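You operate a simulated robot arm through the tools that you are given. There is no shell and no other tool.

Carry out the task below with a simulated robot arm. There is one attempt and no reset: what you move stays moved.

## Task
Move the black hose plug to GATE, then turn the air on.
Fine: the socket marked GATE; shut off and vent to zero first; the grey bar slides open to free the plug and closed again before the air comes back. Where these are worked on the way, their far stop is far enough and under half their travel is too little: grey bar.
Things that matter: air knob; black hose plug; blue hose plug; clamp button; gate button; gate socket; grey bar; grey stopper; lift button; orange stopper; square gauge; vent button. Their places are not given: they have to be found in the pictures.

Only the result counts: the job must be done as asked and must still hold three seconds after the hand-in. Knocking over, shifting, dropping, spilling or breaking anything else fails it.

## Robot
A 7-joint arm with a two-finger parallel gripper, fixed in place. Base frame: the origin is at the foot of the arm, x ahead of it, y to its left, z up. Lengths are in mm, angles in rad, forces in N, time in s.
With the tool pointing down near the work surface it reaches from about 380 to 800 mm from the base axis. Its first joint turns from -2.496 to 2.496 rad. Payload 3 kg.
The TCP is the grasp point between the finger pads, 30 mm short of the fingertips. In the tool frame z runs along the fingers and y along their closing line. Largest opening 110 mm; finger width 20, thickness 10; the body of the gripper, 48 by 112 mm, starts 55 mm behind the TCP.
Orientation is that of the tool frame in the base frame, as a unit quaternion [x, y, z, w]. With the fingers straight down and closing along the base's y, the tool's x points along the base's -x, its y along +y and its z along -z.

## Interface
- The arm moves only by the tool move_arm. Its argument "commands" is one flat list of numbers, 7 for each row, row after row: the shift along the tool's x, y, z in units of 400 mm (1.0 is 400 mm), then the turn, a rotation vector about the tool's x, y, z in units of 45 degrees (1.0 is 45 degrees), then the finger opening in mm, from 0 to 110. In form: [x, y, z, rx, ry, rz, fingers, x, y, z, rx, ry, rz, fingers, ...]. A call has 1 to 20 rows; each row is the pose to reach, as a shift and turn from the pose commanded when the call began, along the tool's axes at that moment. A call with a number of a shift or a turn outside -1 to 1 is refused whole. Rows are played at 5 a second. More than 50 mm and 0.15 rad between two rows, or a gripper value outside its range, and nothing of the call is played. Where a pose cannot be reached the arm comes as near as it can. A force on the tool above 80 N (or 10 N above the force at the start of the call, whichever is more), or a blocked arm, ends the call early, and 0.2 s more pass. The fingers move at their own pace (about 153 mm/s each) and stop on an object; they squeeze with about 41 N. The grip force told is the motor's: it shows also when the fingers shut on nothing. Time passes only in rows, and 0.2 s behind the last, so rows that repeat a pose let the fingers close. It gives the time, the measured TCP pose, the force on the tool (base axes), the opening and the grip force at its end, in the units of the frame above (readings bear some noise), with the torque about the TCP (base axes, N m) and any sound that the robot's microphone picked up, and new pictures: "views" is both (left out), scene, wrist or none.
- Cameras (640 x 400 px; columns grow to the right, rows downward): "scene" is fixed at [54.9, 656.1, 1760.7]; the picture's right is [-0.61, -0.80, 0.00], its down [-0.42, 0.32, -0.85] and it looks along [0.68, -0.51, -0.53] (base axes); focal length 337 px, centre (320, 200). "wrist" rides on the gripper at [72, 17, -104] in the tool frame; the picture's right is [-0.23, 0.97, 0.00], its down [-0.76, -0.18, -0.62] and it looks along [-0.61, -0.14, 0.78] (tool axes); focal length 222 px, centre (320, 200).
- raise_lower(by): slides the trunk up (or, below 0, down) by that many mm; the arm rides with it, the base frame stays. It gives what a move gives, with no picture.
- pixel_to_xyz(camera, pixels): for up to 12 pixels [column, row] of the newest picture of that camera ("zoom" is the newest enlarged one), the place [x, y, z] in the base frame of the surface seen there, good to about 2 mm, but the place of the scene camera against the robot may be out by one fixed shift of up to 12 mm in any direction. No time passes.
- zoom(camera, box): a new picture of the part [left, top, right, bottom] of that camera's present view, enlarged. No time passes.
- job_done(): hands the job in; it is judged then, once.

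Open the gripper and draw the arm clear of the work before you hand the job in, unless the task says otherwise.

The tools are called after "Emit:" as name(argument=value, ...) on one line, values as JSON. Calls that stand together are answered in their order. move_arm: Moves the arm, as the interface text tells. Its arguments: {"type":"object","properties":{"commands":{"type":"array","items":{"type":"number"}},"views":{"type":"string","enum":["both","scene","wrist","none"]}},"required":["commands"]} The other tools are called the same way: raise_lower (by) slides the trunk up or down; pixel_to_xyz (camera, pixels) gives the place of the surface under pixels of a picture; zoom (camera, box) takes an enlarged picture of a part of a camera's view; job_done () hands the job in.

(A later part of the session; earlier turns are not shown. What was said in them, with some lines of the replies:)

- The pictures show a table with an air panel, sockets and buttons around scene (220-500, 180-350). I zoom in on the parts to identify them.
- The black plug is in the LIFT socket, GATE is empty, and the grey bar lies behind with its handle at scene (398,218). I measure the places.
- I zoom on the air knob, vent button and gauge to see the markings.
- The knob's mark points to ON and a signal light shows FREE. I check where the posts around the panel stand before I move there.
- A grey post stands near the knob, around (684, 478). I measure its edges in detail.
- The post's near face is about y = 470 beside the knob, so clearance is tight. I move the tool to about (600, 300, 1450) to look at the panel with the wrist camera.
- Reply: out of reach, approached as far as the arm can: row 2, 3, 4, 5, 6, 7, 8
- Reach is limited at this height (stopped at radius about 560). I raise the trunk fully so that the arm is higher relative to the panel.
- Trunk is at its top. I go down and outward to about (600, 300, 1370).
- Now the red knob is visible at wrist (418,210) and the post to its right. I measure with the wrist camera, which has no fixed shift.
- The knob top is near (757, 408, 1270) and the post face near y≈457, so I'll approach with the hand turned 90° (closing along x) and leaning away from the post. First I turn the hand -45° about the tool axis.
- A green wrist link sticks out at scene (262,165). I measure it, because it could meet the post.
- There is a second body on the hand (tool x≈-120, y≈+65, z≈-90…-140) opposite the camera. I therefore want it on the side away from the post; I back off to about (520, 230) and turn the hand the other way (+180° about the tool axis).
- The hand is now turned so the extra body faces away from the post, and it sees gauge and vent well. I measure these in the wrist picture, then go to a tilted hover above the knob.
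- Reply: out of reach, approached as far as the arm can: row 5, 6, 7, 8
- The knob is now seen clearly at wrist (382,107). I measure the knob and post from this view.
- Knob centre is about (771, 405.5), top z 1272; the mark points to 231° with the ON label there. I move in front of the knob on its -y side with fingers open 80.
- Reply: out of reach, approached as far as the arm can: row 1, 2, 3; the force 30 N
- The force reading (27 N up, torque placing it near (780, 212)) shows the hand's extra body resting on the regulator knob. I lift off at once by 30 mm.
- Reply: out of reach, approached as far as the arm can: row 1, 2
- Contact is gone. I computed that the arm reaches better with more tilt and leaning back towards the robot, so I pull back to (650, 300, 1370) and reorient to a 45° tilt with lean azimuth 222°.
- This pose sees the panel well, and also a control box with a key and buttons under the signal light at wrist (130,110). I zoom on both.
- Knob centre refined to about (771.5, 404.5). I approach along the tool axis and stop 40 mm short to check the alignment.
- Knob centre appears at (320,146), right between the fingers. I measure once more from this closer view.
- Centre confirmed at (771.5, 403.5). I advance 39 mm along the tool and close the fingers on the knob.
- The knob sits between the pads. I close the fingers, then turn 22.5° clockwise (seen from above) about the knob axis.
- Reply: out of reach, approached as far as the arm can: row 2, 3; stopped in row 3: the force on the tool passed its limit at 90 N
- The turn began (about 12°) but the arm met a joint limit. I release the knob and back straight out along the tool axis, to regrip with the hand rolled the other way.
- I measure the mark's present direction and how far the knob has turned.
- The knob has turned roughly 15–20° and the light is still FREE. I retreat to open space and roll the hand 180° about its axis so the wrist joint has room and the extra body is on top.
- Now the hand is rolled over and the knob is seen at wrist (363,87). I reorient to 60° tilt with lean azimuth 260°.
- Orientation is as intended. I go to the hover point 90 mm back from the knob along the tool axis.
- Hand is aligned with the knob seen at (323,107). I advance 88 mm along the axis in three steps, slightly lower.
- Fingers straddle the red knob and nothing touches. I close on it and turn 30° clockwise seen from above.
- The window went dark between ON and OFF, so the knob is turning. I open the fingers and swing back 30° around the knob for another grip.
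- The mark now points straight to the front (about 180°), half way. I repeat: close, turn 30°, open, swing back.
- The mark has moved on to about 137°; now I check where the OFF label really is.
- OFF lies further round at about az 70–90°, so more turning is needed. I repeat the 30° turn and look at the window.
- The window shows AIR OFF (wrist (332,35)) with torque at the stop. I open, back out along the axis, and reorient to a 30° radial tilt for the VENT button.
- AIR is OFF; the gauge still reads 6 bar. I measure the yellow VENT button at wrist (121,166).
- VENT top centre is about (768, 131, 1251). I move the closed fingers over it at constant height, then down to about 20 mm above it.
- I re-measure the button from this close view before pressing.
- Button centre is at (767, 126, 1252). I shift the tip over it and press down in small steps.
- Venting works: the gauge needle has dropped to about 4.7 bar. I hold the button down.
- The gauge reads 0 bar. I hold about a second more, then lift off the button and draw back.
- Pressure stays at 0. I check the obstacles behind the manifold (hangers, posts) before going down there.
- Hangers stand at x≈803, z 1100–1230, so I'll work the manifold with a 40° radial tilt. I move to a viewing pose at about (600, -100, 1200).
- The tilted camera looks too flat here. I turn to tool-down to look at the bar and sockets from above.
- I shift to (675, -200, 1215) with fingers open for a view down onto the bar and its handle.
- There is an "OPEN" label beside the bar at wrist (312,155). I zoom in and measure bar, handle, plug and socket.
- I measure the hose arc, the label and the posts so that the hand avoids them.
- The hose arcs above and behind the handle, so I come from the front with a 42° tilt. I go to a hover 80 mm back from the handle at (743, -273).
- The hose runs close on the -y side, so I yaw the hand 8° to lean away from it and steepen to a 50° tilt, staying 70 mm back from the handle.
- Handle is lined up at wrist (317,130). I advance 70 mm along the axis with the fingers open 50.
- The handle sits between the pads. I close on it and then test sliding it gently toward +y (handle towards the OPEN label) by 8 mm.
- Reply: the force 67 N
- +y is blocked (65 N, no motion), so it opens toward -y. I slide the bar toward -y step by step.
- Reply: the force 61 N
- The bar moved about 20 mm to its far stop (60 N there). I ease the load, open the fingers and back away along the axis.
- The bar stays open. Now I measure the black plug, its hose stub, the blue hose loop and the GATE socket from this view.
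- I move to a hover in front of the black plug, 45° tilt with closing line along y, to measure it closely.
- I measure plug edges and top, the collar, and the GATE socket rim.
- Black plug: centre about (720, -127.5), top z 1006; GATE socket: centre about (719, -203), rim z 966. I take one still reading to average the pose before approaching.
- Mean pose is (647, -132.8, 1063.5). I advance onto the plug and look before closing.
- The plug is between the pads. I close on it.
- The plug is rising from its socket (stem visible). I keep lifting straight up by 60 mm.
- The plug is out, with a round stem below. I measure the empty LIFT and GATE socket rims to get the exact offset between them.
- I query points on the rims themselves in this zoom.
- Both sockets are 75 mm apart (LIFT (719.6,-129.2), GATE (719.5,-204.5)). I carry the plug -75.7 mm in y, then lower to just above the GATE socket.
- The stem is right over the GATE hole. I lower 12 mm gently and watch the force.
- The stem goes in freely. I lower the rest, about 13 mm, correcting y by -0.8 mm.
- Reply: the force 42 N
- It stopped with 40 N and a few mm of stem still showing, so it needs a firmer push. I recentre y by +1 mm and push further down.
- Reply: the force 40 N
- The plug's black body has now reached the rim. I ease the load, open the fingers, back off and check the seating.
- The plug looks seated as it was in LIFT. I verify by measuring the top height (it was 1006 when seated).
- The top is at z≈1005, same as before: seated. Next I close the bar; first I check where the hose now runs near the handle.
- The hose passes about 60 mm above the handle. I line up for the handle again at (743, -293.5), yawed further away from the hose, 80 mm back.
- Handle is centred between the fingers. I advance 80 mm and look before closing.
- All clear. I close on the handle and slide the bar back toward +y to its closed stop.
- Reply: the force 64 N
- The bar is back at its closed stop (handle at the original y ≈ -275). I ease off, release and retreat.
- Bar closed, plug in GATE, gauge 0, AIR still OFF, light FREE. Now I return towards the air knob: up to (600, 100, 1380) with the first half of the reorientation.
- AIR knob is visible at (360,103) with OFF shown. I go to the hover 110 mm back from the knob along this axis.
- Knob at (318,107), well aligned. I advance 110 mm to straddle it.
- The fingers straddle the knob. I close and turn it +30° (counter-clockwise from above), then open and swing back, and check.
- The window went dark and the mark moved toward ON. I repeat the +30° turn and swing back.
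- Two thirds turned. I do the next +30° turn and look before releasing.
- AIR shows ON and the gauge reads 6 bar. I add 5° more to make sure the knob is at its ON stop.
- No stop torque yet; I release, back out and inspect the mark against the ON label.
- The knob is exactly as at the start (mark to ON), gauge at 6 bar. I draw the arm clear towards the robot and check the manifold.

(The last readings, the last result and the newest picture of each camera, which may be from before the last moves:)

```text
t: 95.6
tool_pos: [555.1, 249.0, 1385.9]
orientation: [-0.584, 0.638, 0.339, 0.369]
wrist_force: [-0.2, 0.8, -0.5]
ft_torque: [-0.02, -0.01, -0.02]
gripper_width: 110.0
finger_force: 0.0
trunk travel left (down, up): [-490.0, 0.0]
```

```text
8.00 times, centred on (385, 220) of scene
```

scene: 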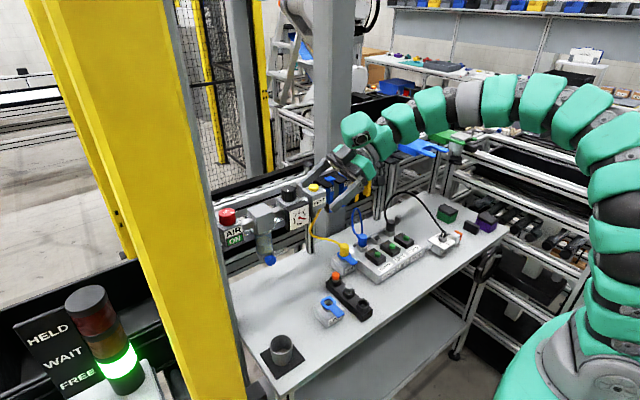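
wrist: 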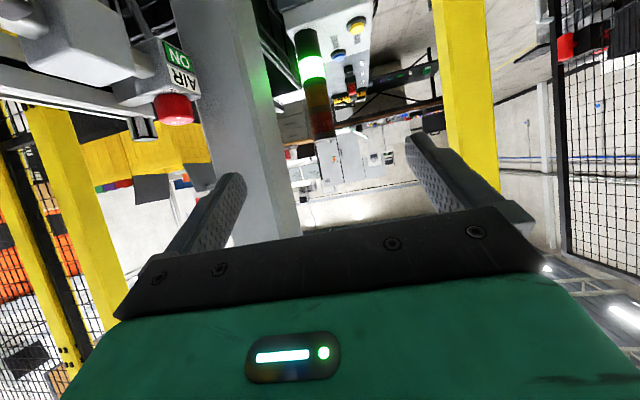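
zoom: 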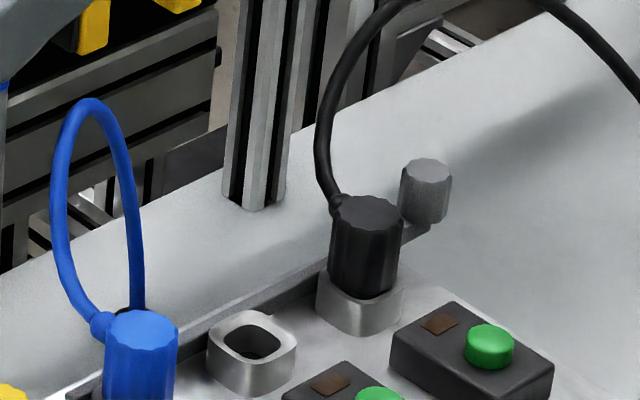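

Everything is in its final state. The black plug is seated in GATE, the bar is closed, AIR is ON at 6 bar, the light shows FREE, and the arm is clear with the gripper open. I hand the job in.

Emit:
job_done()

```text
The job is handed in.
```

The black hose plug is now in the GATE socket and the air is back on. At hand-in the window showed ON and the gauge read 6 bar, the same as at the start.

1. **Air off and vented:** I turned the knob until the window showed OFF, then held the VENT button until the gauge read 0 bar.
2. **Bar opened:** The grey bar slid about 20 mm to its far stop, and it stayed open while I moved the plug.
3. **Plug moved:** I pulled the plug straight up out of LIFT and pushed it into GATE. Its top measured about z 1005, the same as before to within measuring error, so it looks fully seated.
4. **Bar closed:** I slid it back to its original closed position before turning the air on.
5. **Air on:** I turned the knob back to the ON mark.

**Accidental contact:** early on, the camera-like unit on the hand rested briefly on top of the black regulator knob, with about 27 N. The knob's mark had not moved and the pressure came back to 6 bar, so I saw no effect.

At the end the gripper was open and the arm was clear of the work.
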